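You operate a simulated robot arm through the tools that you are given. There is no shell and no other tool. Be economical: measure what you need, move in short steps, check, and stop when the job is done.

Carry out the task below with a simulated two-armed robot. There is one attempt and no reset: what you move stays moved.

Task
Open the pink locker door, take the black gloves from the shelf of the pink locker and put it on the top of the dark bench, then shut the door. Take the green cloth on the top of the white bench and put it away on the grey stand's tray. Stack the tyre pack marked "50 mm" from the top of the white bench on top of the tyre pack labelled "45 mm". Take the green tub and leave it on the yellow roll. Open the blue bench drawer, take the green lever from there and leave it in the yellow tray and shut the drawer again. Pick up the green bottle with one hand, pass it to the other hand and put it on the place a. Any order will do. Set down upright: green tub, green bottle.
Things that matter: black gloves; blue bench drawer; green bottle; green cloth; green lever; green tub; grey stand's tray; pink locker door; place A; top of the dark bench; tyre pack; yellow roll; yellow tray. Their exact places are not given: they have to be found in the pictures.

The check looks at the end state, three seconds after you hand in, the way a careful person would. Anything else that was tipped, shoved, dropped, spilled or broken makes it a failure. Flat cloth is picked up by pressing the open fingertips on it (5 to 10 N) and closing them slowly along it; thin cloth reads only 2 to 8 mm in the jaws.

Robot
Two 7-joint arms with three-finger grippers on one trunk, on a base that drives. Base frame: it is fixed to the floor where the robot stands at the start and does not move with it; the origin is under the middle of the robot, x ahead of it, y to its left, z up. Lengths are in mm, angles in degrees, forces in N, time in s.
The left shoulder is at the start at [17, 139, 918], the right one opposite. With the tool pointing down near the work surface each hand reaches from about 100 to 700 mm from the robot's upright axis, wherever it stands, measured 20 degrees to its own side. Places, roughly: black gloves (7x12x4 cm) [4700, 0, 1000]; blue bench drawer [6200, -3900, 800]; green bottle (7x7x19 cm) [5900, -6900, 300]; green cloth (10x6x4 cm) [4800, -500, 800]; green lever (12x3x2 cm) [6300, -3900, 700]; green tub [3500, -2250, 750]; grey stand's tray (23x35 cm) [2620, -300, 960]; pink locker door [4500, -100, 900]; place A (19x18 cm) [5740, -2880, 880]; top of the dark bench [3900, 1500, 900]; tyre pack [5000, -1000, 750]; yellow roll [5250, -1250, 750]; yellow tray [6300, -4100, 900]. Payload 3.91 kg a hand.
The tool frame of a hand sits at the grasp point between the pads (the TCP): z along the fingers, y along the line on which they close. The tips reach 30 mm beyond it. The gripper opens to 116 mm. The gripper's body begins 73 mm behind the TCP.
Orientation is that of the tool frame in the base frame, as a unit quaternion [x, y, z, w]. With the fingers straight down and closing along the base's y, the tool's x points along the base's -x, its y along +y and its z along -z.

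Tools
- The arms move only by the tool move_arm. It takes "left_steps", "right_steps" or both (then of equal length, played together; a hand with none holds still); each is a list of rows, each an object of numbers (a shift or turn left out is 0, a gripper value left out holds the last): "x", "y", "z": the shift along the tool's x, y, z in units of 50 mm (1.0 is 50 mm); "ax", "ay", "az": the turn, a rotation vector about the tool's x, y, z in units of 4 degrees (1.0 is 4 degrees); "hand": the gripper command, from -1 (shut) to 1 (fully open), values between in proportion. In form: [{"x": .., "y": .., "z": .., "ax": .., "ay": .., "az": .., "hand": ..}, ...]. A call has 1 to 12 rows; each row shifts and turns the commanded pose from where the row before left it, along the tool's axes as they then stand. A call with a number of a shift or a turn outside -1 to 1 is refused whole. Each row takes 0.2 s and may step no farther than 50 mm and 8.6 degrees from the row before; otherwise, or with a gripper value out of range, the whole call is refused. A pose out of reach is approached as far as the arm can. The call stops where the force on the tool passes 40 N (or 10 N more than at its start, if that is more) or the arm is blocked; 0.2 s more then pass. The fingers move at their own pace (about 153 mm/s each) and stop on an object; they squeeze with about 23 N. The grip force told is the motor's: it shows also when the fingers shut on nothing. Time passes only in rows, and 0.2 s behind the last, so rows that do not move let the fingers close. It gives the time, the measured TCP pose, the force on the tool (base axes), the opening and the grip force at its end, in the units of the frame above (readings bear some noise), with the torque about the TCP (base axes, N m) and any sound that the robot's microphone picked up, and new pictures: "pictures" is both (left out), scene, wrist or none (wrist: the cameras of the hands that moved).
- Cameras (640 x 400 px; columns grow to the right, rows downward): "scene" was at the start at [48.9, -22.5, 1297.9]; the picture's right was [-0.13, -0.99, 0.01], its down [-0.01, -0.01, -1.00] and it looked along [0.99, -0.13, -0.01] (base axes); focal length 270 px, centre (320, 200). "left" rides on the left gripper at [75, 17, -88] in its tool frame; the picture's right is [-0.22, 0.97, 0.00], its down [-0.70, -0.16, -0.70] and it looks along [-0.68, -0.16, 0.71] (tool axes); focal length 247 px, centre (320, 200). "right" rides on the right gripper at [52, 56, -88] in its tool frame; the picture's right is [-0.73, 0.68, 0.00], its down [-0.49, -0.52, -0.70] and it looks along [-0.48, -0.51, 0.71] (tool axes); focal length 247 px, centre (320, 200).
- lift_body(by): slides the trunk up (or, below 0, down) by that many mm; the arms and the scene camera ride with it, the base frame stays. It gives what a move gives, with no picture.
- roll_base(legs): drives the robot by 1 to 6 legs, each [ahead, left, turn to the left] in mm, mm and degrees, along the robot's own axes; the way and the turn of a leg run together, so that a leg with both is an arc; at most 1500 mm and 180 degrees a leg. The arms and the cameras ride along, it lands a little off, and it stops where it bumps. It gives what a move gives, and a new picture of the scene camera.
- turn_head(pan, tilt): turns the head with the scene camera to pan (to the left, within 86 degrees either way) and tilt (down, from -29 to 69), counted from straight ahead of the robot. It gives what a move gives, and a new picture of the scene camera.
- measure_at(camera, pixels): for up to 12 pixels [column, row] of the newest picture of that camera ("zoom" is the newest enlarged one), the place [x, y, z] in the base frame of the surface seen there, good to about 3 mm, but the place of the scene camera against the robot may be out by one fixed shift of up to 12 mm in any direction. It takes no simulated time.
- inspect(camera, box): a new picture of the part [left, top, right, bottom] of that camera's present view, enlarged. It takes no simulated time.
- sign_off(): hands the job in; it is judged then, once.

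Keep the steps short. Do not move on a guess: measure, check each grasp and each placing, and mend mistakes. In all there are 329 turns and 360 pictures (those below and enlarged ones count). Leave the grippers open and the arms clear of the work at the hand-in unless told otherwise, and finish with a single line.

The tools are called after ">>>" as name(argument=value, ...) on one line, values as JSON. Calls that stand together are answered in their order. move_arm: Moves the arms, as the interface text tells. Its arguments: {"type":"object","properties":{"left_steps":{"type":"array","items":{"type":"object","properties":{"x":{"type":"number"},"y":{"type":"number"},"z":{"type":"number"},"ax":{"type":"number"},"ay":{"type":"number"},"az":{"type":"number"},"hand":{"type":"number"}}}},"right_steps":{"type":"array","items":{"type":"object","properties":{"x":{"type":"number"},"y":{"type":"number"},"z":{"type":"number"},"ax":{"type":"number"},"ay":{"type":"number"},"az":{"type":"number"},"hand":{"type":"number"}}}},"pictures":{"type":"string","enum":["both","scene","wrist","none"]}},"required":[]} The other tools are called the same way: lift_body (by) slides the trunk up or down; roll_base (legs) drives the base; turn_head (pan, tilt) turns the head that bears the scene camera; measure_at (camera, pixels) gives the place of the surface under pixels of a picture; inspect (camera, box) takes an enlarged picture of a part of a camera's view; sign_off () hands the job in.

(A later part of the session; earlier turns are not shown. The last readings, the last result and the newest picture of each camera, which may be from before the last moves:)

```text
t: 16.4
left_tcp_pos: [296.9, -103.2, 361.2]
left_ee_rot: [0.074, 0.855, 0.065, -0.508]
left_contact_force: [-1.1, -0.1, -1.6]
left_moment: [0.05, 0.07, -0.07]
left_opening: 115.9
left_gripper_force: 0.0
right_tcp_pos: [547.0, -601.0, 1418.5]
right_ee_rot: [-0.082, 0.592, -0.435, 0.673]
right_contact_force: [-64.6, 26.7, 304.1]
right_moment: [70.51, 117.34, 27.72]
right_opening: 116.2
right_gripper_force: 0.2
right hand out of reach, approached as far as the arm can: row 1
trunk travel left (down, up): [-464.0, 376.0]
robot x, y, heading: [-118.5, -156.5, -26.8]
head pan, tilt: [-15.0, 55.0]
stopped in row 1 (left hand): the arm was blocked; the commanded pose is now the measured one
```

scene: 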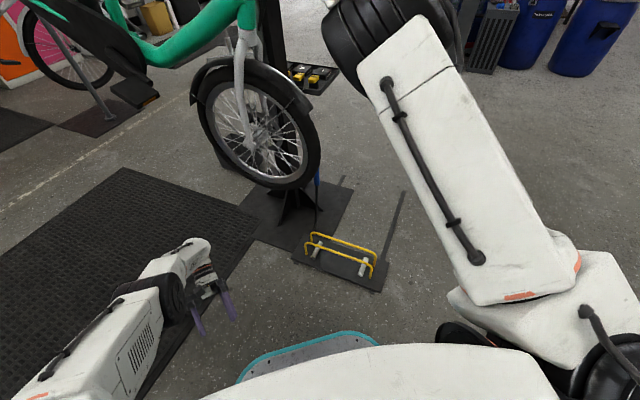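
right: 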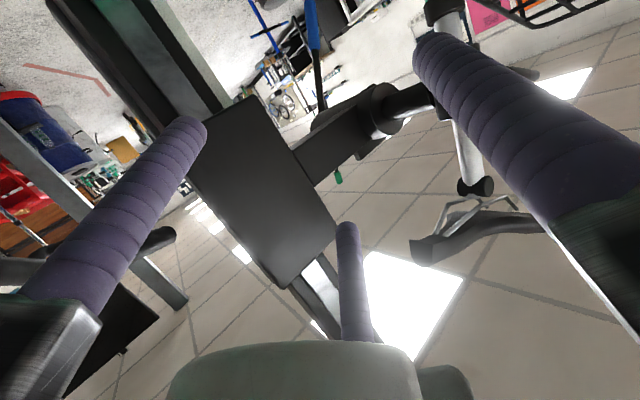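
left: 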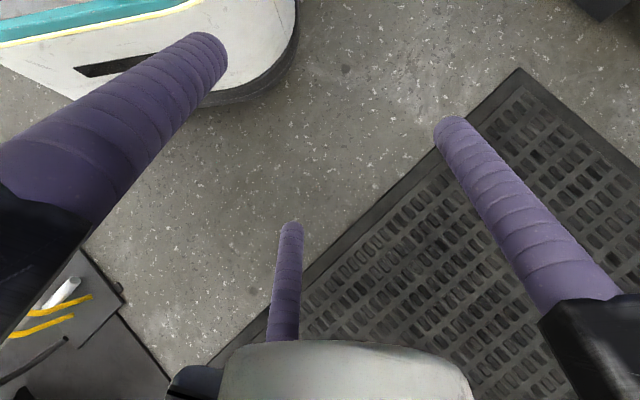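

>>> turn_head(pan=-15, tilt=0)

>>> inspect(camera="scene", box=[220, 160, 340, 235])

>>> inspect(camera="left", box=[0, 0, 640, 400])

```text
t: 17.6
left_tcp_pos: [292.1, -92.0, 358.4]
left_ee_rot: [0.075, 0.854, 0.064, -0.512]
left_contact_force: [0.9, -0.1, -0.1]
left_moment: [0.03, -0.01, -0.05]
left_opening: 115.7
left_gripper_force: 0.0
right_tcp_pos: [543.9, -598.5, 1423.1]
right_ee_rot: [-0.087, 0.577, -0.446, 0.678]
right_contact_force: [-39.8, 7.5, 304.3]
right_moment: [63.33, 107.86, 16.44]
right_opening: 116.1
right_gripper_force: 0.2
trunk travel left (down, up): [-464.0, 376.0]
robot x, y, heading: [-122.8, -152.1, -27.0]
head pan, tilt: [-15.0, 0.0]
```

scene: 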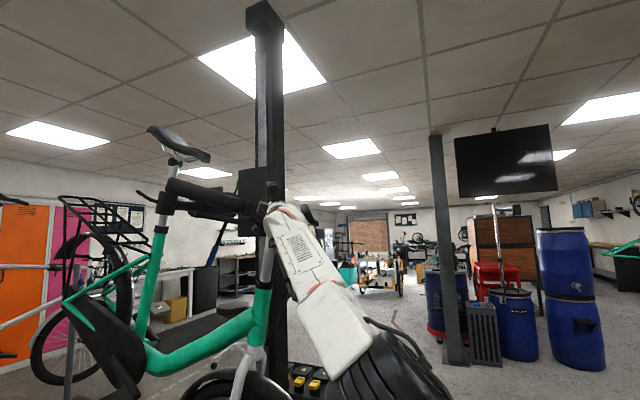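

```text
5.33 times, centred on (280, 198) of scene
```

zoom: 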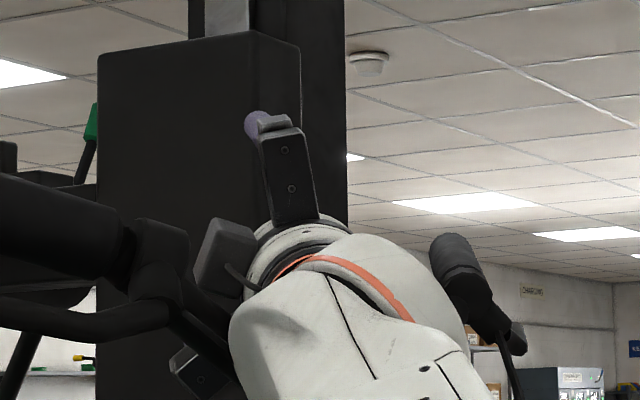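

```text
1.00 times, centred on (320, 200) of left (not enlarged: the box is as wide or as high as the picture)
```

zoom: 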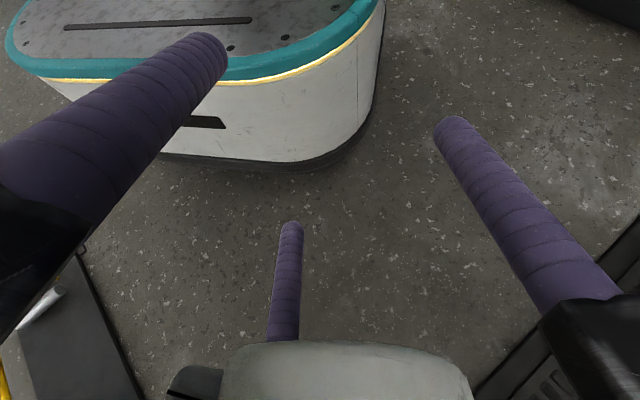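

The left camera sees the base. I'll measure its rim to see whether it has lifted.

>>> measure_at(camera="left", pixels=[[170, 158], [260, 172], [330, 160], [375, 110], [60, 75], [240, 72], [370, 10], [110, 12], [100, 45], [300, 40], [200, 250], [500, 350]])

```text
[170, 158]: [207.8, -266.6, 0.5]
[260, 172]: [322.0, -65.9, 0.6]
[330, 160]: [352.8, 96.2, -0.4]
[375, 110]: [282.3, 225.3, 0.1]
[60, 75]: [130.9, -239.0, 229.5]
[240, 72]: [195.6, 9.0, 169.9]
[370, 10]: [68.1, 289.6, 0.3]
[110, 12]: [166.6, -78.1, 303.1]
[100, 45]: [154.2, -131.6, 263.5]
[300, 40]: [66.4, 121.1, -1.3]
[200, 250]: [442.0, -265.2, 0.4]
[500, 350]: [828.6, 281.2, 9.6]
```

>>> measure_at(camera="zoom", pixels=[[170, 155], [260, 168], [330, 155], [370, 110], [60, 75], [240, 78], [370, 15], [110, 25], [190, 20], [310, 20], [260, 150], [220, 165]])

```text
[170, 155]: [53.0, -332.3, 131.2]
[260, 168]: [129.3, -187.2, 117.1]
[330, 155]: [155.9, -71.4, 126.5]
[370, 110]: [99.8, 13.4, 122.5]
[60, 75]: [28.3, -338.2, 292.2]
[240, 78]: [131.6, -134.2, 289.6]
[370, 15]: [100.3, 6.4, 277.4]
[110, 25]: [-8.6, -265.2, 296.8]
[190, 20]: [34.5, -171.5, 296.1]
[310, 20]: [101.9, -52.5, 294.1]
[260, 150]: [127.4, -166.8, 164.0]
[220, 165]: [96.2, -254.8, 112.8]
```

The base's front rim is at z≈120: the robot is tipped back, propped by the right arm on the bar. I'll swing the whole right arm up about its shoulder so the base comes down.

>>> move_arm(right_steps=[{"x": -0.7, "y": -0.66, "z": -0.18, "ax": 0.5, "ay": -0.6}, {"x": -0.7, "y": -0.66, "z": -0.18, "ax": 0.5, "ay": -0.6}, {"x": -0.7, "y": -0.66, "z": -0.18, "ax": 0.5, "ay": -0.6}], left_steps=[{"z": -0.9, "ay": -1}, {"z": -0.9, "ay": -1}, {"z": -0.9, "ay": -1}], pictures="none")

```text
t: 18.2
left_tcp_pos: [271.1, 19.2, 387.2]
left_ee_rot: [0.007, 0.844, 0.05, -0.535]
left_contact_force: [2.2, 3.3, 2.7]
left_moment: [-0.16, -0.15, 0.28]
left_opening: 116.2
left_gripper_force: 0.1
left hand out of reach, approached as far as the arm can: row 1, 2
right_tcp_pos: [539.6, -604.3, 1422.0]
right_ee_rot: [-0.048, 0.58, -0.434, 0.687]
right_contact_force: [-14.5, -108.9, 348.4]
right_moment: [69.48, 121.64, 38.77]
right_opening: 116.1
right_gripper_force: 0.1
right hand out of reach, approached as far as the arm can: row 2
trunk travel left (down, up): [-464.0, 376.0]
robot x, y, heading: [-108.2, -109.8, -20.2]
head pan, tilt: [-15.0, 0.0]
stopped in row 2 (right hand): the force on the tool passed its limit at 355 N (the readings are from after the stop); the commanded pose is now the measured one
```

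>>> lift_body(by=150)

```text
t: 18.5
left_tcp_pos: [250.9, -70.6, 383.2]
left_ee_rot: [0.047, 0.809, 0.093, -0.579]
left_contact_force: [0.9, -2.3, -0.3]
left_moment: [0.13, 0.03, -0.3]
left_opening: 115.8
left_gripper_force: 0.1
right_tcp_pos: [538.7, -601.6, 1425.7]
right_ee_rot: [-0.057, 0.568, -0.442, 0.692]
right_contact_force: [-41.5, 80.0, 324.4]
right_moment: [87.51, 134.98, 15.59]
right_opening: 116.3
right_gripper_force: 0.0
trunk travel left (down, up): [-471.0, 369.0]
robot x, y, heading: [-126.7, -151.9, -26.7]
head pan, tilt: [-15.0, 0.0]
stopped: the arm was blocked; the commanded pose is now the measured one
```

The hand is hooked near the stem. Base motion is strong enough to slide it, so I'll turn the base left to slide the hand along the bar towards its free left end, the way it came.

>>> roll_base(legs=[[0, 0, 15]])

```text
t: 19.2
left_tcp_pos: [188.9, -83.7, 374.5]
left_ee_rot: [0.007, 0.758, 0.051, -0.65]
left_contact_force: [-0.4, -1.1, -1.1]
left_moment: [0.03, 0.08, -0.17]
left_opening: 115.9
left_gripper_force: 0.1
right_tcp_pos: [530.9, -600.2, 1432.0]
right_ee_rot: [-0.049, 0.543, -0.45, 0.708]
right_contact_force: [-14.6, 47.1, 364.5]
right_moment: [97.09, 146.57, 7.03]
right_opening: 116.2
right_gripper_force: 0.1
trunk travel left (down, up): [-471.0, 369.0]
robot x, y, heading: [-132.8, -154.8, -26.4]
head pan, tilt: [-15.0, 0.0]
stopped in leg 1: the robot was blocked; the commanded pose is now the measured one
```

scene: 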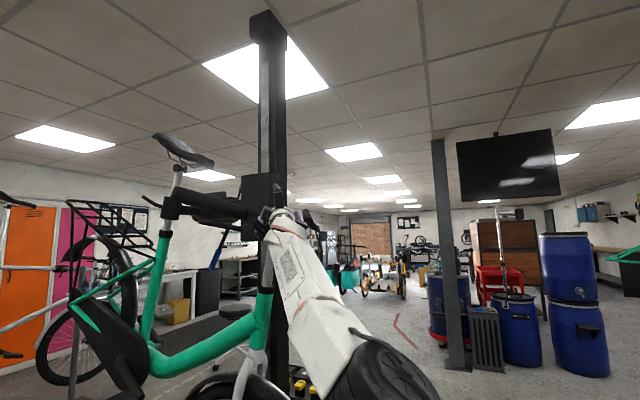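

Calls that move only the right arm leave the left still, so the left hand's height works as a tilt gauge. I'll try a right-only upward swing and read it.

>>> move_arm(right_steps=[{"x": -0.65, "y": -0.7, "z": -0.2, "ax": 0.8, "ay": -0.9}], pictures="none")

```text
t: 19.5
left_tcp_pos: [171.7, -86.1, 377.3]
left_ee_rot: [-0.014, 0.739, -0.01, -0.674]
left_contact_force: [1.3, 0.1, 1.6]
left_moment: [-0.02, -0.09, 0.01]
left_opening: 116.1
left_gripper_force: 0.1
right_tcp_pos: [527.9, -600.7, 1433.1]
right_ee_rot: [-0.04, 0.535, -0.441, 0.719]
right_contact_force: [6.0, -14.7, 410.4]
right_moment: [100.68, 167.81, 6.8]
right_opening: 116.0
right_gripper_force: 0.0
right hand out of reach, approached as far as the arm can: row 1
trunk travel left (down, up): [-471.0, 369.0]
robot x, y, heading: [-135.4, -150.8, -25.6]
head pan, tilt: [-15.0, 0.0]
stopped in row 1 (right hand): the force on the tool passed its limit at 387 N (the readings are from after the stop); the commanded pose is now the measured one
```

Tips-up made it worse (410 N). The opposite: tips down, which raises the palm, with the hand drawn back and up so it stays within reach.

>>> move_arm(right_steps=[{"x": -0.68, "y": -0.55, "z": -0.46, "ax": -0.72, "ay": 1}, {"x": -0.68, "y": -0.55, "z": -0.46, "ax": -0.72, "ay": 1}, {"x": -0.68, "y": -0.55, "z": -0.46, "ax": -0.72, "ay": 1}], pictures="none")

```text
t: 19.9
left_tcp_pos: [153.7, -34.9, 399.1]
left_ee_rot: [-0.066, 0.71, -0.023, -0.701]
left_contact_force: [0.3, 2.3, 2.3]
left_moment: [0.04, -0.22, 0.23]
left_opening: 116.0
left_gripper_force: 0.0
right_tcp_pos: [528.4, -607.1, 1430.1]
right_ee_rot: [-0.01, 0.553, -0.442, 0.707]
right_contact_force: [3.1, -81.6, 368.9]
right_moment: [84.51, 130.13, 14.52]
right_opening: 115.9
right_gripper_force: 0.0
trunk travel left (down, up): [-471.0, 369.0]
robot x, y, heading: [-122.5, -116.8, -20.2]
head pan, tilt: [-15.0, 0.0]
stopped in row 1 (left hand): the arm was blocked; the commanded pose is now the measured one
```

Force fell to 369 N and the tips came down a little. I'll continue, and bring the left hand forward and up too since it triggers the stop.

>>> move_arm(right_steps=[{"x": -0.68, "y": -0.55, "z": -0.46, "ax": -0.72, "ay": 1}, {"x": -0.68, "y": -0.55, "z": -0.46, "ax": -0.72, "ay": 1}, {"x": -0.68, "y": -0.55, "z": -0.46, "ax": -0.72, "ay": 1}], left_steps=[{"z": -0.8, "x": 0.5, "ay": -1}, {"z": -0.8, "x": 0.5, "ay": -1}, {"z": -0.8, "x": 0.5, "ay": -1}], pictures="scene")

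```text
t: 20.2
left_tcp_pos: [162.8, -62.1, 404.4]
left_ee_rot: [0.061, -0.696, 0.135, 0.703]
left_contact_force: [1.6, 0.7, 1.8]
left_moment: [0.02, -0.18, 0.03]
left_opening: 115.8
left_gripper_force: 0.0
right_tcp_pos: [524.7, -604.3, 1435.3]
right_ee_rot: [-0.015, 0.546, -0.451, 0.706]
right_contact_force: [-12.0, 7.0, 248.4]
right_moment: [39.65, 56.99, -0.52]
right_opening: 115.8
right_gripper_force: 0.2
trunk travel left (down, up): [-471.0, 369.0]
robot x, y, heading: [-131.5, -113.7, -19.8]
head pan, tilt: [-15.0, 0.0]
stopped in row 1 (left hand): the arm was blocked; the commanded pose is now the measured one
```

scene: 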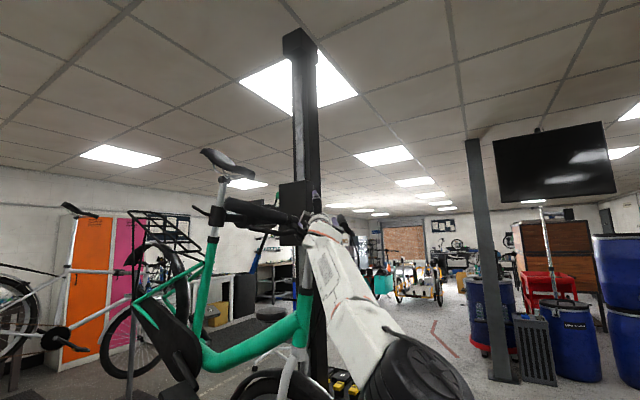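

Down to 248 N. Repeating.

>>> move_arm(right_steps=[{"x": -0.68, "y": -0.55, "z": -0.46, "ax": -0.72, "ay": 1}, {"x": -0.68, "y": -0.55, "z": -0.46, "ax": -0.72, "ay": 1}, {"x": -0.68, "y": -0.55, "z": -0.46, "ax": -0.72, "ay": 1}], left_steps=[{"z": -0.8, "x": 0.5, "ay": -1}, {"z": -0.8, "x": 0.5, "ay": -1}, {"z": -0.8, "x": 0.5, "ay": -1}], pictures="none")

```text
t: 20.5
left_tcp_pos: [172.4, -111.8, 401.2]
left_ee_rot: [0.074, -0.677, 0.163, 0.714]
left_contact_force: [1.0, -0.5, 0.7]
left_moment: [0.03, -0.11, -0.02]
left_opening: 115.7
left_gripper_force: 0.1
right_tcp_pos: [528.7, -597.3, 1440.3]
right_ee_rot: [-0.056, 0.54, -0.49, 0.682]
right_contact_force: [-30.8, 11.8, 200.3]
right_moment: [25.77, 24.79, 8.52]
right_opening: 116.0
right_gripper_force: 0.0
trunk travel left (down, up): [-471.0, 369.0]
robot x, y, heading: [-135.8, -127.6, -22.6]
head pan, tilt: [-15.0, 0.0]
stopped in row 1 (left hand): the arm was blocked; the commanded pose is now the measured one
```

>>> move_arm(right_steps=[{"x": -0.68, "y": -0.55, "z": -0.46, "ax": -0.72, "ay": 1}, {"x": -0.68, "y": -0.55, "z": -0.46, "ax": -0.72, "ay": 1}, {"x": -0.68, "y": -0.55, "z": -0.46, "ax": -0.72, "ay": 1}], left_steps=[{"z": -0.9, "ay": -1, "ax": -0.5}, {"z": -0.9, "ay": -1, "ax": -0.5}, {"z": -0.9, "ay": -1, "ax": -0.5}], pictures="scene")

```text
t: 20.8
left_tcp_pos: [165.5, -152.2, 404.9]
left_ee_rot: [0.106, -0.65, 0.121, 0.743]
left_contact_force: [0.5, -0.4, -0.3]
left_moment: [0.01, -0.02, -0.05]
left_opening: 116.0
left_gripper_force: 0.1
left hand out of reach, approached as far as the arm can: row 1
right_tcp_pos: [527.3, -585.2, 1442.9]
right_ee_rot: [-0.093, 0.513, -0.478, 0.707]
right_contact_force: [-37.1, 47.0, 171.0]
right_moment: [13.43, 14.99, 7.79]
right_opening: 116.1
right_gripper_force: 0.0
trunk travel left (down, up): [-471.0, 369.0]
robot x, y, heading: [-146.2, -150.8, -25.2]
head pan, tilt: [-15.0, 0.0]
stopped in row 1 (right hand): the arm was blocked; the commanded pose is now the measured one
```

scene: 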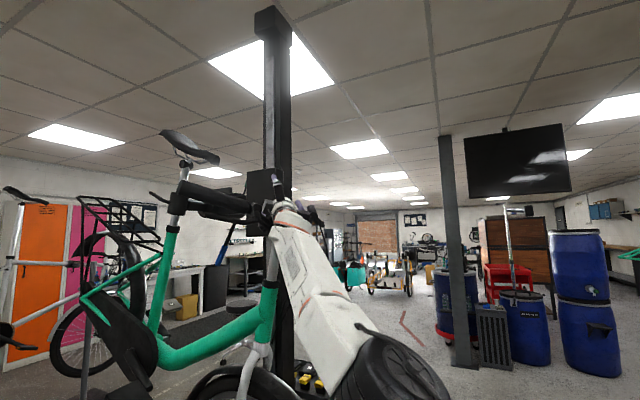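

>>> inspect(camera="scene", box=[220, 160, 340, 235])

>>> measure_at(camera="zoom", pixels=[[60, 220], [150, 270], [240, 240], [330, 260], [440, 250], [290, 130], [470, 220], [100, 300], [200, 330], [260, 320], [350, 380], [200, 60]])

>>> inspect(camera="right", box=[0, 0, 640, 400])

```text
5.33 times, centred on (280, 198) of scene
```

zoom: 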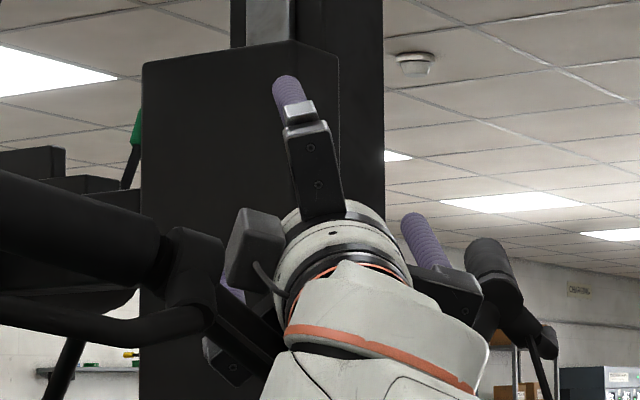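

```text
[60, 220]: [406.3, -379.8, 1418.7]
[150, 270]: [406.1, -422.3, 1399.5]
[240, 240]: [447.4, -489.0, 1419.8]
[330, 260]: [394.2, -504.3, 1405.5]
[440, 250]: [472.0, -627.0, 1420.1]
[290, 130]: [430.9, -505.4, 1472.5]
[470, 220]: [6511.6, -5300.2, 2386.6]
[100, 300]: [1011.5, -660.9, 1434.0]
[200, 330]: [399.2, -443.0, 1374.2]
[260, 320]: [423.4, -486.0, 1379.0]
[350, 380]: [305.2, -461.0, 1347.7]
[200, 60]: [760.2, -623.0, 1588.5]
```

```text
1.00 times, centred on (320, 200) of right (not enlarged: the box is as wide or as high as the picture)
```

zoom: 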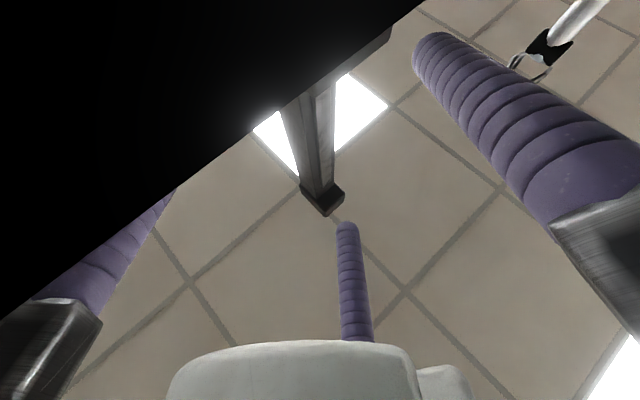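

The bar lies between the gripper's lower-left and upper fingers, near the palm. Force is down to 171 N, so I'll retract along the tool axis now.

>>> move_arm(right_steps=[{"z": -0.6}, {"z": -0.6}, {"z": -0.6}, {"z": -0.6}], pictures="none")

```text
t: 21.1
left_tcp_pos: [169.6, -129.9, 426.7]
left_ee_rot: [0.178, -0.602, 0.153, 0.763]
left_contact_force: [1.1, 0.7, 0.5]
left_moment: [0.06, -0.1, 0.04]
left_opening: 116.1
left_gripper_force: 0.1
right_tcp_pos: [525.3, -590.8, 1441.6]
right_ee_rot: [-0.065, 0.519, -0.463, 0.715]
right_contact_force: [-18.4, -22.5, 210.0]
right_moment: [18.18, 26.55, 19.22]
right_opening: 116.1
right_gripper_force: 0.2
right hand out of reach, approached as far as the arm can: row 1
trunk travel left (down, up): [-471.0, 369.0]
robot x, y, heading: [-141.1, -129.8, -22.1]
head pan, tilt: [-15.0, 0.0]
stopped in row 1 (right hand): the force on the tool passed its limit at 255 N (the readings are from after the stop); the commanded pose is now the measured one
```

>>> move_arm(right_steps=[{"x": -0.7, "y": -0.64, "z": -0.12, "ax": -0.87, "ay": 1}, {"x": -0.7, "y": -0.64, "z": -0.12, "ax": -0.87, "ay": 1}, {"x": -0.7, "y": -0.64, "z": -0.12, "ax": -0.87, "ay": 1}, {"x": -0.7, "y": -0.64, "z": -0.12, "ax": -0.87, "ay": 1}], left_steps=[{"z": -0.9, "x": 0.2}, {"z": -0.9, "x": 0.2}, {"z": -0.9, "x": 0.2}, {"z": -0.9, "x": 0.2}], pictures="none")

```text
t: 21.5
left_tcp_pos: [179.5, -196.8, 432.2]
left_ee_rot: [0.208, -0.544, 0.168, 0.796]
left_contact_force: [0.8, -0.8, 0.2]
left_moment: [-0.05, 0.0, -0.13]
left_opening: 116.2
left_gripper_force: 0.1
left hand out of reach, approached as far as the arm can: row 1
right_tcp_pos: [525.9, -577.2, 1448.1]
right_ee_rot: [-0.116, 0.494, -0.479, 0.716]
right_contact_force: [-48.9, 50.7, 206.0]
right_moment: [38.8, 40.46, 4.5]
right_opening: 116.3
right_gripper_force: 0.1
right hand out of reach, approached as far as the arm can: row 1
trunk travel left (down, up): [-471.0, 369.0]
robot x, y, heading: [-153.7, -146.2, -26.0]
head pan, tilt: [-15.0, 0.0]
stopped in row 1 (left hand): the arm was blocked; the commanded pose is now the measured one
```

I'll test whether a small trunk lift completes without a stop.

>>> lift_body(by=10)

```text
t: 21.8
left_tcp_pos: [177.8, -228.3, 437.1]
left_ee_rot: [0.246, -0.498, 0.142, 0.819]
left_contact_force: [1.2, 0.0, -0.2]
left_moment: [0.01, -0.02, 0.03]
left_opening: 116.2
left_gripper_force: 0.0
right_tcp_pos: [525.4, -575.5, 1444.5]
right_ee_rot: [-0.117, 0.49, -0.453, 0.736]
right_contact_force: [-29.9, 47.8, 196.8]
right_moment: [9.06, 37.2, -26.15]
right_opening: 115.9
right_gripper_force: 0.1
trunk travel left (down, up): [-474.0, 366.0]
robot x, y, heading: [-161.7, -162.4, -26.9]
head pan, tilt: [-15.0, 0.0]
stopped: the arm was blocked; the commanded pose is now the measured one
```

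Every call re-bases both arms and lets them sink a bit. I'll send many rows with both arms commanded up against that sink, the right without any tips-up turn.

>>> move_arm(right_steps=[{"x": -0.7, "y": -0.67, "z": 0.1}, {"x": -0.7, "y": -0.67, "z": 0.1}, {"x": -0.7, "y": -0.67, "z": 0.1}, {"x": -0.7, "y": -0.67, "z": 0.1}, {"x": -0.7, "y": -0.67, "z": 0.1}, {"x": -0.7, "y": -0.67, "z": 0.1}], left_steps=[{"x": 0.76, "y": -0.34, "z": -0.54, "ay": -1, "az": 0.65}, {"x": 0.76, "y": -0.34, "z": -0.54, "ay": -1, "az": 0.65}, {"x": 0.5, "y": -0.2, "z": -0.4, "ay": -1, "az": 0.65}, {"ay": 0}, {"ay": 0}, {"ay": 0}], pictures="scene")

```text
t: 22.1
left_tcp_pos: [196.1, -247.6, 445.1]
left_ee_rot: [0.278, -0.478, 0.136, 0.822]
left_contact_force: [1.2, 0.6, -0.1]
left_moment: [0.08, -0.08, 0.04]
left_opening: 116.0
left_gripper_force: 0.1
right_tcp_pos: [527.9, -561.5, 1447.2]
right_ee_rot: [-0.16, 0.478, -0.467, 0.727]
right_contact_force: [-64.3, 0.8, 198.4]
right_moment: [18.2, 35.19, -1.21]
right_opening: 116.0
right_gripper_force: 0.0
right hand out of reach, approached as far as the arm can: row 1
trunk travel left (down, up): [-474.0, 366.0]
robot x, y, heading: [-162.4, -156.3, -27.5]
head pan, tilt: [-15.0, 0.0]
stopped in row 1 (left hand): the arm was blocked; the commanded pose is now the measured one
```

scene: 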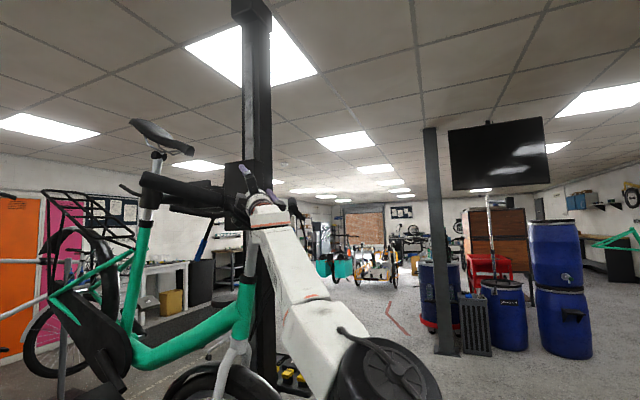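

>>> inspect(camera="scene", box=[190, 150, 330, 237])

>>> inspect(camera="right", box=[0, 0, 640, 400])

```text
4.57 times, centred on (260, 194) of scene
```

zoom: 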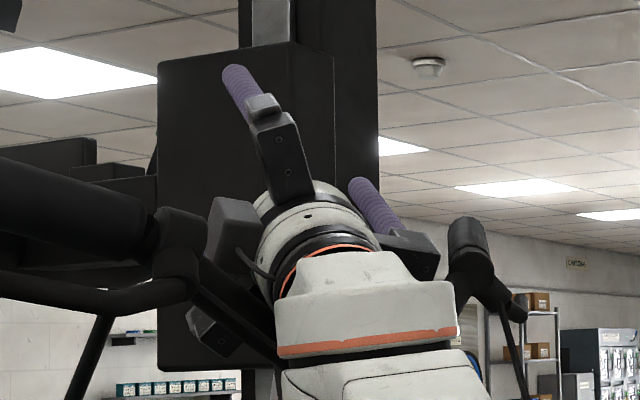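

```text
1.00 times, centred on (320, 200) of right (not enlarged: the box is as wide or as high as the picture)
```

zoom: 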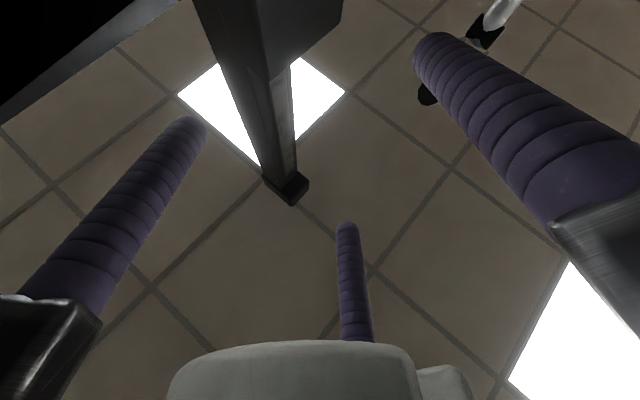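

The palm sits on the bar with the lower finger hooked behind it. The up plus tips-down combination worked best, so I'll continue it with the left arm's sink cancelled.

>>> move_arm(right_steps=[{"x": -0.62, "y": -0.69, "z": 0.27, "ax": -1, "ay": 0.94}, {"x": -0.62, "y": -0.69, "z": 0.27, "ax": -1, "ay": 0.94}, {"x": -0.62, "y": -0.69, "z": 0.27}, {"x": -0.62, "y": -0.69, "z": 0.27}], left_steps=[{"x": 0.76, "y": -0.34, "z": -0.54, "ay": -1, "az": 0.65}, {"x": 0.76, "y": -0.34, "z": -0.54, "ay": -1, "az": 0.65}, {"ay": 0}, {"ay": 0}], pictures="none")

```text
t: 22.4
left_tcp_pos: [193.5, -278.6, 439.9]
left_ee_rot: [0.283, -0.473, 0.106, 0.828]
left_contact_force: [0.6, -0.4, 0.0]
left_moment: [0.0, -0.04, 0.0]
left_opening: 116.0
left_gripper_force: 0.1
right_tcp_pos: [526.0, -556.9, 1447.4]
right_ee_rot: [-0.178, 0.46, -0.451, 0.744]
right_contact_force: [-49.6, 46.0, 201.2]
right_moment: [22.67, 39.01, 9.88]
right_opening: 115.8
right_gripper_force: 0.0
right hand out of reach, approached as far as the arm can: row 1
trunk travel left (down, up): [-474.0, 366.0]
robot x, y, heading: [-183.5, -174.5, -29.2]
head pan, tilt: [-15.0, 0.0]
stopped in row 1 (left hand): the arm was blocked; the commanded pose is now the measured one
```

>>> measure_at(camera="scene", pixels=[[320, 40], [100, 60], [520, 40], [500, 370], [430, 130], [445, 340], [600, 370], [380, 230]])

>>> turn_head(pan=30, tilt=65)

```text
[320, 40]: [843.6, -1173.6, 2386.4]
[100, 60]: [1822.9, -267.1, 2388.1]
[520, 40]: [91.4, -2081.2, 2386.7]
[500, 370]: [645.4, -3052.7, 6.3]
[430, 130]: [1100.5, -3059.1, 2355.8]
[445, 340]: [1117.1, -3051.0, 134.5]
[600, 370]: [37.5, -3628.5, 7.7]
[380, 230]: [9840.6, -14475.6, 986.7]
```

```text
t: 23.8
left_tcp_pos: [198.7, -271.6, 442.1]
left_ee_rot: [0.285, -0.474, 0.111, 0.826]
left_contact_force: [0.3, 0.0, -0.4]
left_moment: [-0.03, 0.01, 0.0]
left_opening: 116.0
left_gripper_force: 0.1
right_tcp_pos: [525.6, -556.0, 1447.5]
right_ee_rot: [-0.178, 0.461, -0.454, 0.742]
right_contact_force: [-51.7, 21.6, 191.7]
right_moment: [17.47, 28.4, 12.41]
right_opening: 116.0
right_gripper_force: 0.1
trunk travel left (down, up): [-474.0, 366.0]
robot x, y, heading: [-176.7, -172.8, -28.7]
head pan, tilt: [30.0, 65.0]
```

scene: 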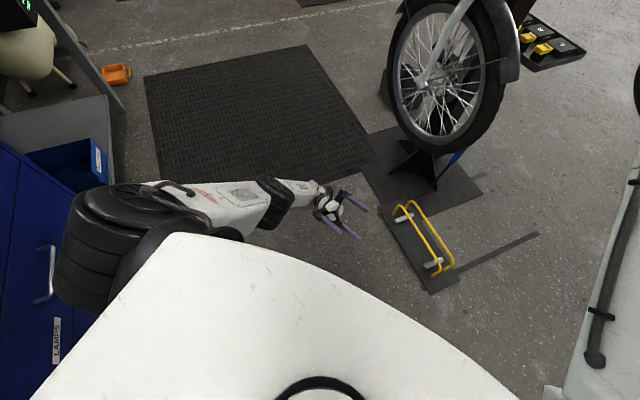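

Tilt is down to about 6° and force to 190 N, so this works. I'll continue.

>>> move_arm(right_steps=[{"x": -0.62, "y": -0.69, "z": 0.27, "ax": -1, "ay": 0.94}, {"x": -0.62, "y": -0.69, "z": 0.27, "ax": -1, "ay": 0.94}, {"x": -0.62, "y": -0.69, "z": 0.27}, {"x": -0.62, "y": -0.69, "z": 0.27}], left_steps=[{"x": 0.7, "y": -0.34, "z": -0.54, "ay": -0.8, "az": 0.5}, {"x": 0.76, "y": -0.34, "z": -0.54, "ay": -1, "az": 0.65}, {"ay": 0}, {"ay": 0}], pictures="none")

>>> move_arm(right_steps=[{"x": -0.62, "y": -0.69, "z": 0.27, "ax": -1, "ay": 0.94}, {"x": -0.62, "y": -0.69, "z": 0.27, "ax": -1, "ay": 0.94}, {"x": -0.62, "y": -0.69, "z": 0.27}, {"x": -0.62, "y": -0.69, "z": 0.27}], left_steps=[{"x": 0.7, "y": -0.34, "z": -0.54, "ay": -0.8, "az": 0.5}, {"x": 0.76, "y": -0.34, "z": -0.54, "ay": -1, "az": 0.65}, {"ay": 0}, {"ay": 0}], pictures="none")

```text
t: 24.1
left_tcp_pos: [211.2, -247.5, 453.1]
left_ee_rot: [0.309, -0.461, 0.113, 0.824]
left_contact_force: [0.7, 1.4, 1.0]
left_moment: [0.09, -0.08, 0.07]
left_opening: 116.2
left_gripper_force: 0.0
left hand out of reach, approached as far as the arm can: row 1
right_tcp_pos: [528.2, -564.6, 1442.4]
right_ee_rot: [-0.14, 0.481, -0.411, 0.762]
right_contact_force: [-36.3, -6.3, 185.0]
right_moment: [6.0, 16.71, 7.21]
right_opening: 116.0
right_gripper_force: 0.2
right hand out of reach, approached as far as the arm can: row 1
trunk travel left (down, up): [-474.0, 366.0]
robot x, y, heading: [-172.8, -158.0, -26.9]
head pan, tilt: [30.0, 65.0]
stopped in row 1 (right hand): the arm was blocked; the commanded pose is now the measured one
```

```text
t: 24.5
left_tcp_pos: [217.8, -246.8, 454.1]
left_ee_rot: [0.328, -0.444, 0.099, 0.828]
left_contact_force: [-0.2, -0.2, 0.0]
left_moment: [0.02, -0.05, -0.02]
left_opening: 115.8
left_gripper_force: 0.0
left hand out of reach, approached as far as the arm can: row 1
right_tcp_pos: [525.9, -558.5, 1444.0]
right_ee_rot: [-0.158, 0.466, -0.412, 0.767]
right_contact_force: [-52.3, 27.4, 176.0]
right_moment: [12.51, 19.63, 11.91]
right_opening: 115.9
right_gripper_force: 0.0
right hand out of reach, approached as far as the arm can: row 1
trunk travel left (down, up): [-474.0, 366.0]
robot x, y, heading: [-178.4, -156.0, -26.7]
head pan, tilt: [30.0, 65.0]
stopped in row 1 (right hand): the arm was blocked; the commanded pose is now the measured one
```

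The robot has crept back so the arm is over-stretched. I'll try driving forward now that the load is lower.

>>> roll_base(legs=[[120, 0, 0]])

```text
t: 25.2
left_tcp_pos: [214.8, -268.8, 447.0]
left_ee_rot: [0.366, -0.398, 0.061, 0.839]
left_contact_force: [0.7, 1.5, 0.1]
left_moment: [0.1, -0.01, 0.09]
left_opening: 116.0
left_gripper_force: 0.1
right_tcp_pos: [520.6, -553.0, 1447.1]
right_ee_rot: [-0.169, 0.423, -0.373, 0.808]
right_contact_force: [-60.0, -17.0, 177.9]
right_moment: [2.02, 17.0, 7.99]
right_opening: 116.0
right_gripper_force: 0.1
trunk travel left (down, up): [-474.0, 366.0]
robot x, y, heading: [-181.5, -160.2, -27.3]
head pan, tilt: [30.0, 65.0]
stopped in leg 1: the robot was blocked; the commanded pose is now the measured one
```

scene: 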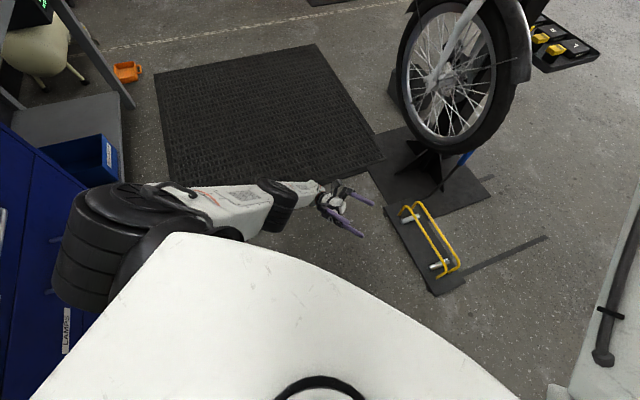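

>>> lift_body(by=60)

```text
t: 25.5
left_tcp_pos: [208.7, -284.5, 442.2]
left_ee_rot: [0.377, -0.375, 0.036, 0.846]
left_contact_force: [0.5, -0.7, -0.6]
left_moment: [-0.04, 0.04, -0.03]
left_opening: 116.0
left_gripper_force: 0.1
right_tcp_pos: [518.7, -551.2, 1449.3]
right_ee_rot: [-0.174, 0.402, -0.361, 0.823]
right_contact_force: [-58.7, 48.6, 160.4]
right_moment: [7.47, 12.62, 7.95]
right_opening: 115.9
right_gripper_force: 0.2
trunk travel left (down, up): [-477.0, 363.0]
robot x, y, heading: [-186.6, -166.2, -28.4]
head pan, tilt: [30.0, 65.0]
stopped: the arm was blocked; the commanded pose is now the measured one
```

Force keeps dropping (160 N). Another round of right up and tips down, with updated axes.

>>> move_arm(right_steps=[{"x": -0.5, "y": -0.55, "z": 0.58, "ax": -0.63, "ay": 1, "az": 0.38}, {"x": -0.5, "y": -0.55, "z": 0.58, "ax": -0.63, "ay": 1, "az": 0.38}, {"x": -0.5, "y": -0.55, "z": 0.58}, {"x": -0.5, "y": -0.55, "z": 0.58}], left_steps=[{"x": 0.73, "y": 0.05, "z": -0.49, "ax": 0.29, "ay": -0.93, "az": 0.87}, {"x": 0.5, "z": -0.3, "ax": 0.29, "ay": -0.93, "az": 0.87}, {"x": 0}, {"x": 0}], pictures="none")

```text
t: 25.9
left_tcp_pos: [241.8, -256.8, 456.2]
left_ee_rot: [0.398, -0.381, 0.048, 0.834]
left_contact_force: [1.2, 1.0, 0.3]
left_moment: [0.02, -0.03, 0.03]
left_opening: 116.1
left_gripper_force: 0.0
right_tcp_pos: [525.7, -550.5, 1445.1]
right_ee_rot: [-0.187, 0.426, -0.355, 0.811]
right_contact_force: [-43.0, 9.4, 181.9]
right_moment: [4.4, 17.24, 4.66]
right_opening: 116.1
right_gripper_force: 0.1
right hand out of reach, approached as far as the arm can: row 1, 2
trunk travel left (down, up): [-477.0, 363.0]
robot x, y, heading: [-186.1, -158.7, -26.9]
head pan, tilt: [30.0, 65.0]
stopped in row 2 (right hand): the arm was blocked; the commanded pose is now the measured one
```

The moment now fits one simple contact: the bar under the palm, about 100 mm behind the TCP. I'll try retracting along the tool axis again.

>>> move_arm(right_steps=[{"z": -0.8}, {"z": -0.8}, {"z": -0.8}, {"z": -0.8}], left_steps=[{"x": 0.5, "z": -0.3, "ax": 0.2, "ay": -0.6, "az": 0.5}, {"x": 0.2}, {"x": 0.2}, {"x": 0}], pictures="scene")

```text
t: 26.2
left_tcp_pos: [245.8, -273.9, 449.4]
left_ee_rot: [0.411, -0.369, 0.028, 0.833]
left_contact_force: [0.4, -0.8, -0.4]
left_moment: [-0.07, 0.03, -0.06]
left_opening: 116.1
left_gripper_force: 0.0
left hand out of reach, approached as far as the arm can: row 1
right_tcp_pos: [521.2, -546.3, 1445.7]
right_ee_rot: [-0.199, 0.404, -0.347, 0.823]
right_contact_force: [-57.3, 44.5, 165.2]
right_moment: [6.62, 15.18, 2.54]
right_opening: 116.1
right_gripper_force: 0.1
right hand out of reach, approached as far as the arm can: row 1
trunk travel left (down, up): [-477.0, 363.0]
robot x, y, heading: [-190.7, -161.7, -28.1]
head pan, tilt: [30.0, 65.0]
stopped in row 1 (right hand): the arm was blocked; the commanded pose is now the measured one
```

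scene: 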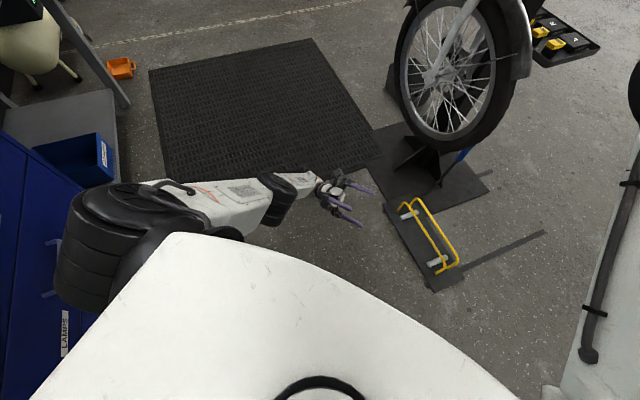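

Bar pushes the tool backward (−57 N in x), so forward is barred and backward should be freer. I'll back the base 80 mm; the bench edge at left is still clear.

>>> roll_base(legs=[[-80, 0, 0]])

```text
t: 27.0
left_tcp_pos: [240.3, -271.9, 439.7]
left_ee_rot: [0.434, -0.334, 0.009, 0.836]
left_contact_force: [0.0, 0.0, 0.9]
left_moment: [0.01, 0.02, -0.02]
left_opening: 116.0
left_gripper_force: 0.1
right_tcp_pos: [517.0, -546.2, 1449.4]
right_ee_rot: [-0.197, 0.379, -0.335, 0.84]
right_contact_force: [-56.4, 38.8, 165.8]
right_moment: [4.11, 15.89, 0.36]
right_opening: 115.8
right_gripper_force: 0.0
trunk travel left (down, up): [-477.0, 363.0]
robot x, y, heading: [-200.2, -156.8, -27.6]
head pan, tilt: [30.0, 65.0]
stopped in leg 1: the robot was blocked; the commanded pose is now the measured one
```

scene: 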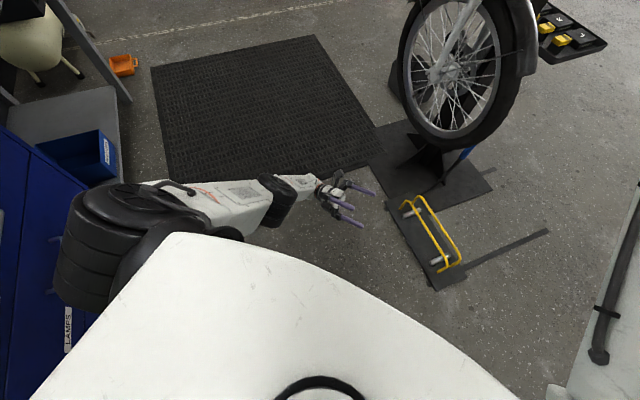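

>>> turn_head(pan=0, tilt=0)

>>> measure_at(camera="scene", pixels=[[320, 40], [320, 20], [120, 40], [520, 40], [420, 350], [500, 250], [320, 200]])

>>> inspect(camera="left", box=[0, 0, 640, 400])

```text
t: 28.3
left_tcp_pos: [242.2, -269.4, 443.0]
left_ee_rot: [0.434, -0.336, 0.012, 0.836]
left_contact_force: [0.3, -0.3, 0.2]
left_moment: [0.03, -0.01, 0.01]
left_opening: 115.9
left_gripper_force: 0.2
right_tcp_pos: [517.0, -549.1, 1448.8]
right_ee_rot: [-0.193, 0.38, -0.333, 0.841]
right_contact_force: [-55.2, 27.8, 172.9]
right_moment: [4.02, 18.01, 1.93]
right_opening: 116.0
right_gripper_force: 0.0
trunk travel left (down, up): [-477.0, 363.0]
robot x, y, heading: [-197.8, -155.6, -27.5]
head pan, tilt: [0.0, 0.0]
```

scene: 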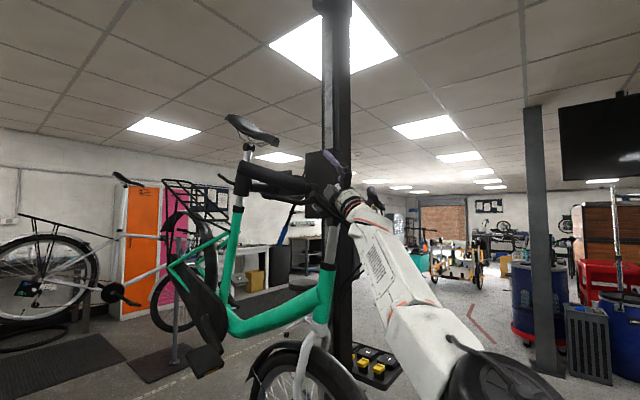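

```text
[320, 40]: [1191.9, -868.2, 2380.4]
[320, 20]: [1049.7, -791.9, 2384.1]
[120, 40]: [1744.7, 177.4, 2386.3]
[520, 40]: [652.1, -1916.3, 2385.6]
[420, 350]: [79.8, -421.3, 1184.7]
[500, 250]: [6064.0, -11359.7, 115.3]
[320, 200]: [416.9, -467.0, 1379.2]
```

```text
1.00 times, centred on (320, 200) of left (not enlarged: the box is as wide or as high as the picture)
```

zoom: 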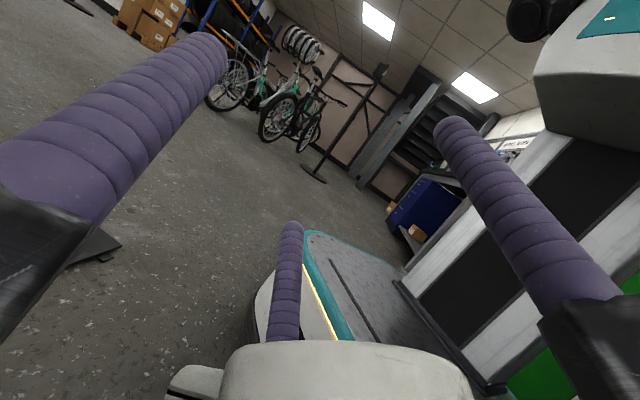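

>>> measure_at(camera="zoom", pixels=[[310, 240], [350, 330], [370, 255], [395, 275], [335, 320], [255, 335], [258, 300], [330, 250], [400, 310], [180, 320]])

```text
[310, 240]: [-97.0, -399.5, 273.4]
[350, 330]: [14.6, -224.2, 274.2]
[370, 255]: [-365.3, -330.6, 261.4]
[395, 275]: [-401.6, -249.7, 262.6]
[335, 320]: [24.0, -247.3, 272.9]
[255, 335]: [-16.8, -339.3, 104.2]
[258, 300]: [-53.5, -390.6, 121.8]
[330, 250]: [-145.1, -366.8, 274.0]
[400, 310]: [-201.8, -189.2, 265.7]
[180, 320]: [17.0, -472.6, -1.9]
```

The base top is now nearly level (1.8°); it has come down about 20 mm. I'll lift the trunk again.

>>> lift_body(by=60)

>>> lift_body(by=60)

>>> lift_body(by=60)

```text
t: 29.1
left_tcp_pos: [228.7, -275.8, 494.4]
left_ee_rot: [0.445, -0.32, -0.004, 0.836]
left_contact_force: [-0.5, -0.3, 0.5]
left_moment: [0.03, 0.02, 0.02]
left_opening: 116.1
left_gripper_force: 0.0
right_tcp_pos: [521.5, -549.5, 1447.4]
right_ee_rot: [-0.195, 0.391, -0.308, 0.845]
right_contact_force: [-51.0, 24.6, 176.2]
right_moment: [3.45, 17.78, 4.05]
right_opening: 116.0
right_gripper_force: 0.1
trunk travel left (down, up): [-524.0, 316.0]
robot x, y, heading: [-204.9, -154.0, -27.8]
head pan, tilt: [0.0, 0.0]
stopped: the force on the tool passed its limit at 203 N (the readings are from after the stop); the commanded pose is now the measured one
```

```text
t: 30.1
left_tcp_pos: [220.4, -281.3, 557.9]
left_ee_rot: [0.459, -0.302, -0.019, 0.836]
left_contact_force: [-0.1, -0.2, 0.0]
left_moment: [-0.02, 0.0, -0.02]
left_opening: 116.1
left_gripper_force: 0.1
right_tcp_pos: [528.8, -550.6, 1446.1]
right_ee_rot: [-0.196, 0.408, -0.284, 0.845]
right_contact_force: [-38.6, 16.7, 181.6]
right_moment: [2.49, 16.95, 5.95]
right_opening: 116.1
right_gripper_force: 0.1
trunk travel left (down, up): [-582.0, 258.0]
robot x, y, heading: [-212.9, -152.2, -28.5]
head pan, tilt: [0.0, 0.0]
stopped: the force on the tool passed its limit at 208 N (the readings are from after the stop); the commanded pose is now the measured one
```

```text
t: 31.1
left_tcp_pos: [212.1, -281.0, 619.3]
left_ee_rot: [0.458, -0.304, -0.019, 0.835]
left_contact_force: [0.7, -0.5, 0.6]
left_moment: [0.01, -0.01, 0.01]
left_opening: 116.2
left_gripper_force: 0.0
right_tcp_pos: [535.7, -553.6, 1440.8]
right_ee_rot: [-0.197, 0.437, -0.275, 0.833]
right_contact_force: [-149.8, 81.3, 5.6]
right_moment: [9.67, 17.77, -2.61]
right_opening: 116.1
right_gripper_force: 0.1
trunk travel left (down, up): [-642.0, 198.0]
robot x, y, heading: [-215.5, -160.1, -28.7]
head pan, tilt: [0.0, 0.0]
```

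Lifting works now and the last 60 mm completed. I'll look, then continue.

>>> lift_body(by=100)

>>> inspect(camera="scene", box=[200, 130, 440, 280])

```text
t: 31.4
left_tcp_pos: [219.8, -260.8, 632.7]
left_ee_rot: [0.476, -0.273, -0.02, 0.836]
left_contact_force: [0.4, 1.0, -0.2]
left_moment: [0.03, 0.02, 0.02]
left_opening: 115.8
left_gripper_force: 0.1
right_tcp_pos: [532.0, -556.3, 1441.2]
right_ee_rot: [-0.182, 0.434, -0.274, 0.839]
right_contact_force: [-32.1, 14.9, 181.8]
right_moment: [2.46, 18.54, 4.29]
right_opening: 116.0
right_gripper_force: 0.0
trunk travel left (down, up): [-644.0, 196.0]
robot x, y, heading: [-209.6, -147.5, -26.7]
head pan, tilt: [0.0, 0.0]
stopped: the force on the tool passed its limit at 186 N (the readings are from after the stop); the commanded pose is now the measured one
```

```text
2.67 times, centred on (320, 205) of scene
```

zoom: 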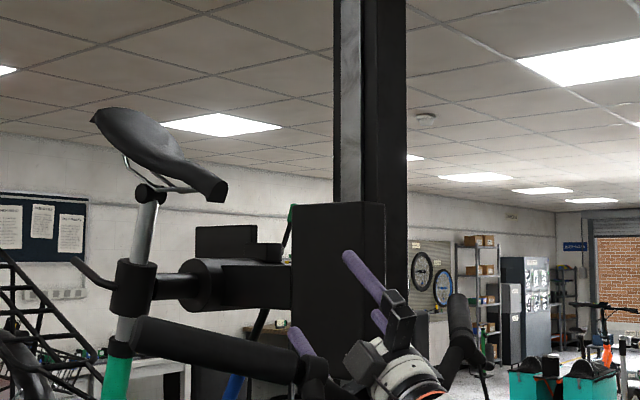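

>>> move_arm(right_steps=[{"x": -0.5, "y": -0.43, "z": 0.45}, {"x": -0.5, "y": -0.43, "z": 0.45}, {"x": -0.5, "y": -0.43, "z": 0.45}], pictures="none")

```text
t: 31.7
left_tcp_pos: [222.9, -303.1, 620.1]
left_ee_rot: [0.495, -0.248, -0.062, 0.831]
left_contact_force: [-0.4, -2.4, 1.0]
left_moment: [-0.06, 0.0, -0.09]
left_opening: 115.9
left_gripper_force: 0.0
right_tcp_pos: [528.4, -544.6, 1441.0]
right_ee_rot: [-0.213, 0.416, -0.243, 0.85]
right_contact_force: [-56.1, 50.4, 175.6]
right_moment: [3.12, 19.45, -5.13]
right_opening: 116.1
right_gripper_force: 0.0
right hand out of reach, approached as far as the arm can: row 1
trunk travel left (down, up): [-644.0, 196.0]
robot x, y, heading: [-219.0, -154.8, -29.2]
head pan, tilt: [0.0, 0.0]
stopped in row 1 (right hand): the arm was blocked; the commanded pose is now the measured one
```

>>> lift_body(by=60)

>>> lift_body(by=60)

>>> lift_body(by=60)

```text
t: 32.0
left_tcp_pos: [218.3, -339.9, 609.1]
left_ee_rot: [0.5, -0.231, -0.088, 0.83]
left_contact_force: [-0.1, -0.3, -0.6]
left_moment: [-0.08, 0.06, -0.01]
left_opening: 115.9
left_gripper_force: 0.1
right_tcp_pos: [526.9, -544.4, 1444.0]
right_ee_rot: [-0.22, 0.394, -0.217, 0.866]
right_contact_force: [-63.2, 75.9, 167.9]
right_moment: [4.75, 17.9, -5.16]
right_opening: 116.0
right_gripper_force: 0.1
trunk travel left (down, up): [-645.0, 195.0]
robot x, y, heading: [-228.0, -171.2, -30.5]
head pan, tilt: [0.0, 0.0]
stopped: the force on the tool passed its limit at 217 N (the readings are from after the stop); the commanded pose is now the measured one
```

```text
t: 32.9
left_tcp_pos: [213.1, -341.2, 667.8]
left_ee_rot: [0.507, -0.221, -0.095, 0.828]
left_contact_force: [-0.1, 0.5, -0.8]
left_moment: [0.04, 0.02, 0.05]
left_opening: 115.9
left_gripper_force: 0.1
right_tcp_pos: [534.7, -550.8, 1439.8]
right_ee_rot: [-0.213, 0.423, -0.194, 0.859]
right_contact_force: [-58.3, 27.5, 151.1]
right_moment: [0.51, 16.89, -2.44]
right_opening: 116.0
right_gripper_force: 0.0
trunk travel left (down, up): [-701.0, 139.0]
robot x, y, heading: [-236.5, -165.6, -30.9]
head pan, tilt: [0.0, 0.0]
stopped: the force on the tool passed its limit at 209 N (the readings are from after the stop); the commanded pose is now the measured one
```

```text
t: 33.5
left_tcp_pos: [210.4, -357.2, 693.4]
left_ee_rot: [0.512, -0.212, -0.109, 0.825]
left_contact_force: [0.0, -0.7, -0.7]
left_moment: [-0.03, 0.01, 0.01]
left_opening: 116.0
left_gripper_force: 0.1
right_tcp_pos: [537.2, -553.9, 1439.6]
right_ee_rot: [-0.212, 0.429, -0.164, 0.862]
right_contact_force: [-77.7, 54.8, 130.1]
right_moment: [3.36, 17.29, -4.4]
right_opening: 115.7
right_gripper_force: 0.0
trunk travel left (down, up): [-734.0, 106.0]
robot x, y, heading: [-241.9, -165.2, -31.5]
head pan, tilt: [0.0, 0.0]
stopped: the force on the tool passed its limit at 184 N (the readings are from after the stop); the commanded pose is now the measured one
```

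>>> turn_head(pan=5, tilt=15)

>>> inspect(camera="scene", box=[240, 130, 480, 280])

```text
t: 34.3
left_tcp_pos: [212.7, -354.9, 695.7]
left_ee_rot: [0.512, -0.213, -0.105, 0.826]
left_contact_force: [-0.6, -0.6, 0.5]
left_moment: [0.0, 0.0, 0.0]
left_opening: 115.8
left_gripper_force: 0.0
right_tcp_pos: [537.5, -554.4, 1437.9]
right_ee_rot: [-0.21, 0.431, -0.166, 0.862]
right_contact_force: [-88.9, 49.6, 114.4]
right_moment: [3.76, 18.94, -2.03]
right_opening: 116.0
right_gripper_force: 0.0
trunk travel left (down, up): [-734.0, 106.0]
robot x, y, heading: [-244.9, -165.8, -31.3]
head pan, tilt: [5.0, 15.0]
```

scene: 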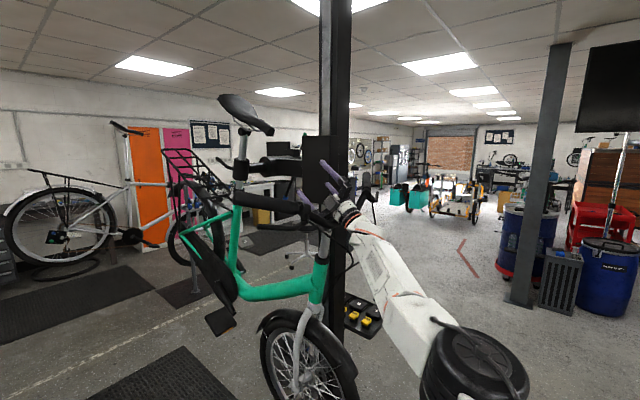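

```text
2.67 times, centred on (360, 205) of scene
```

zoom: 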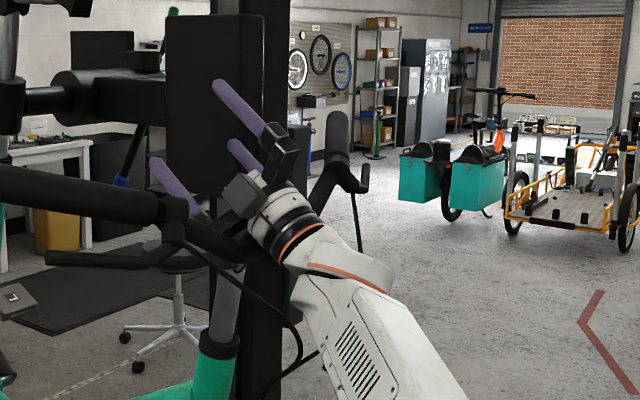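

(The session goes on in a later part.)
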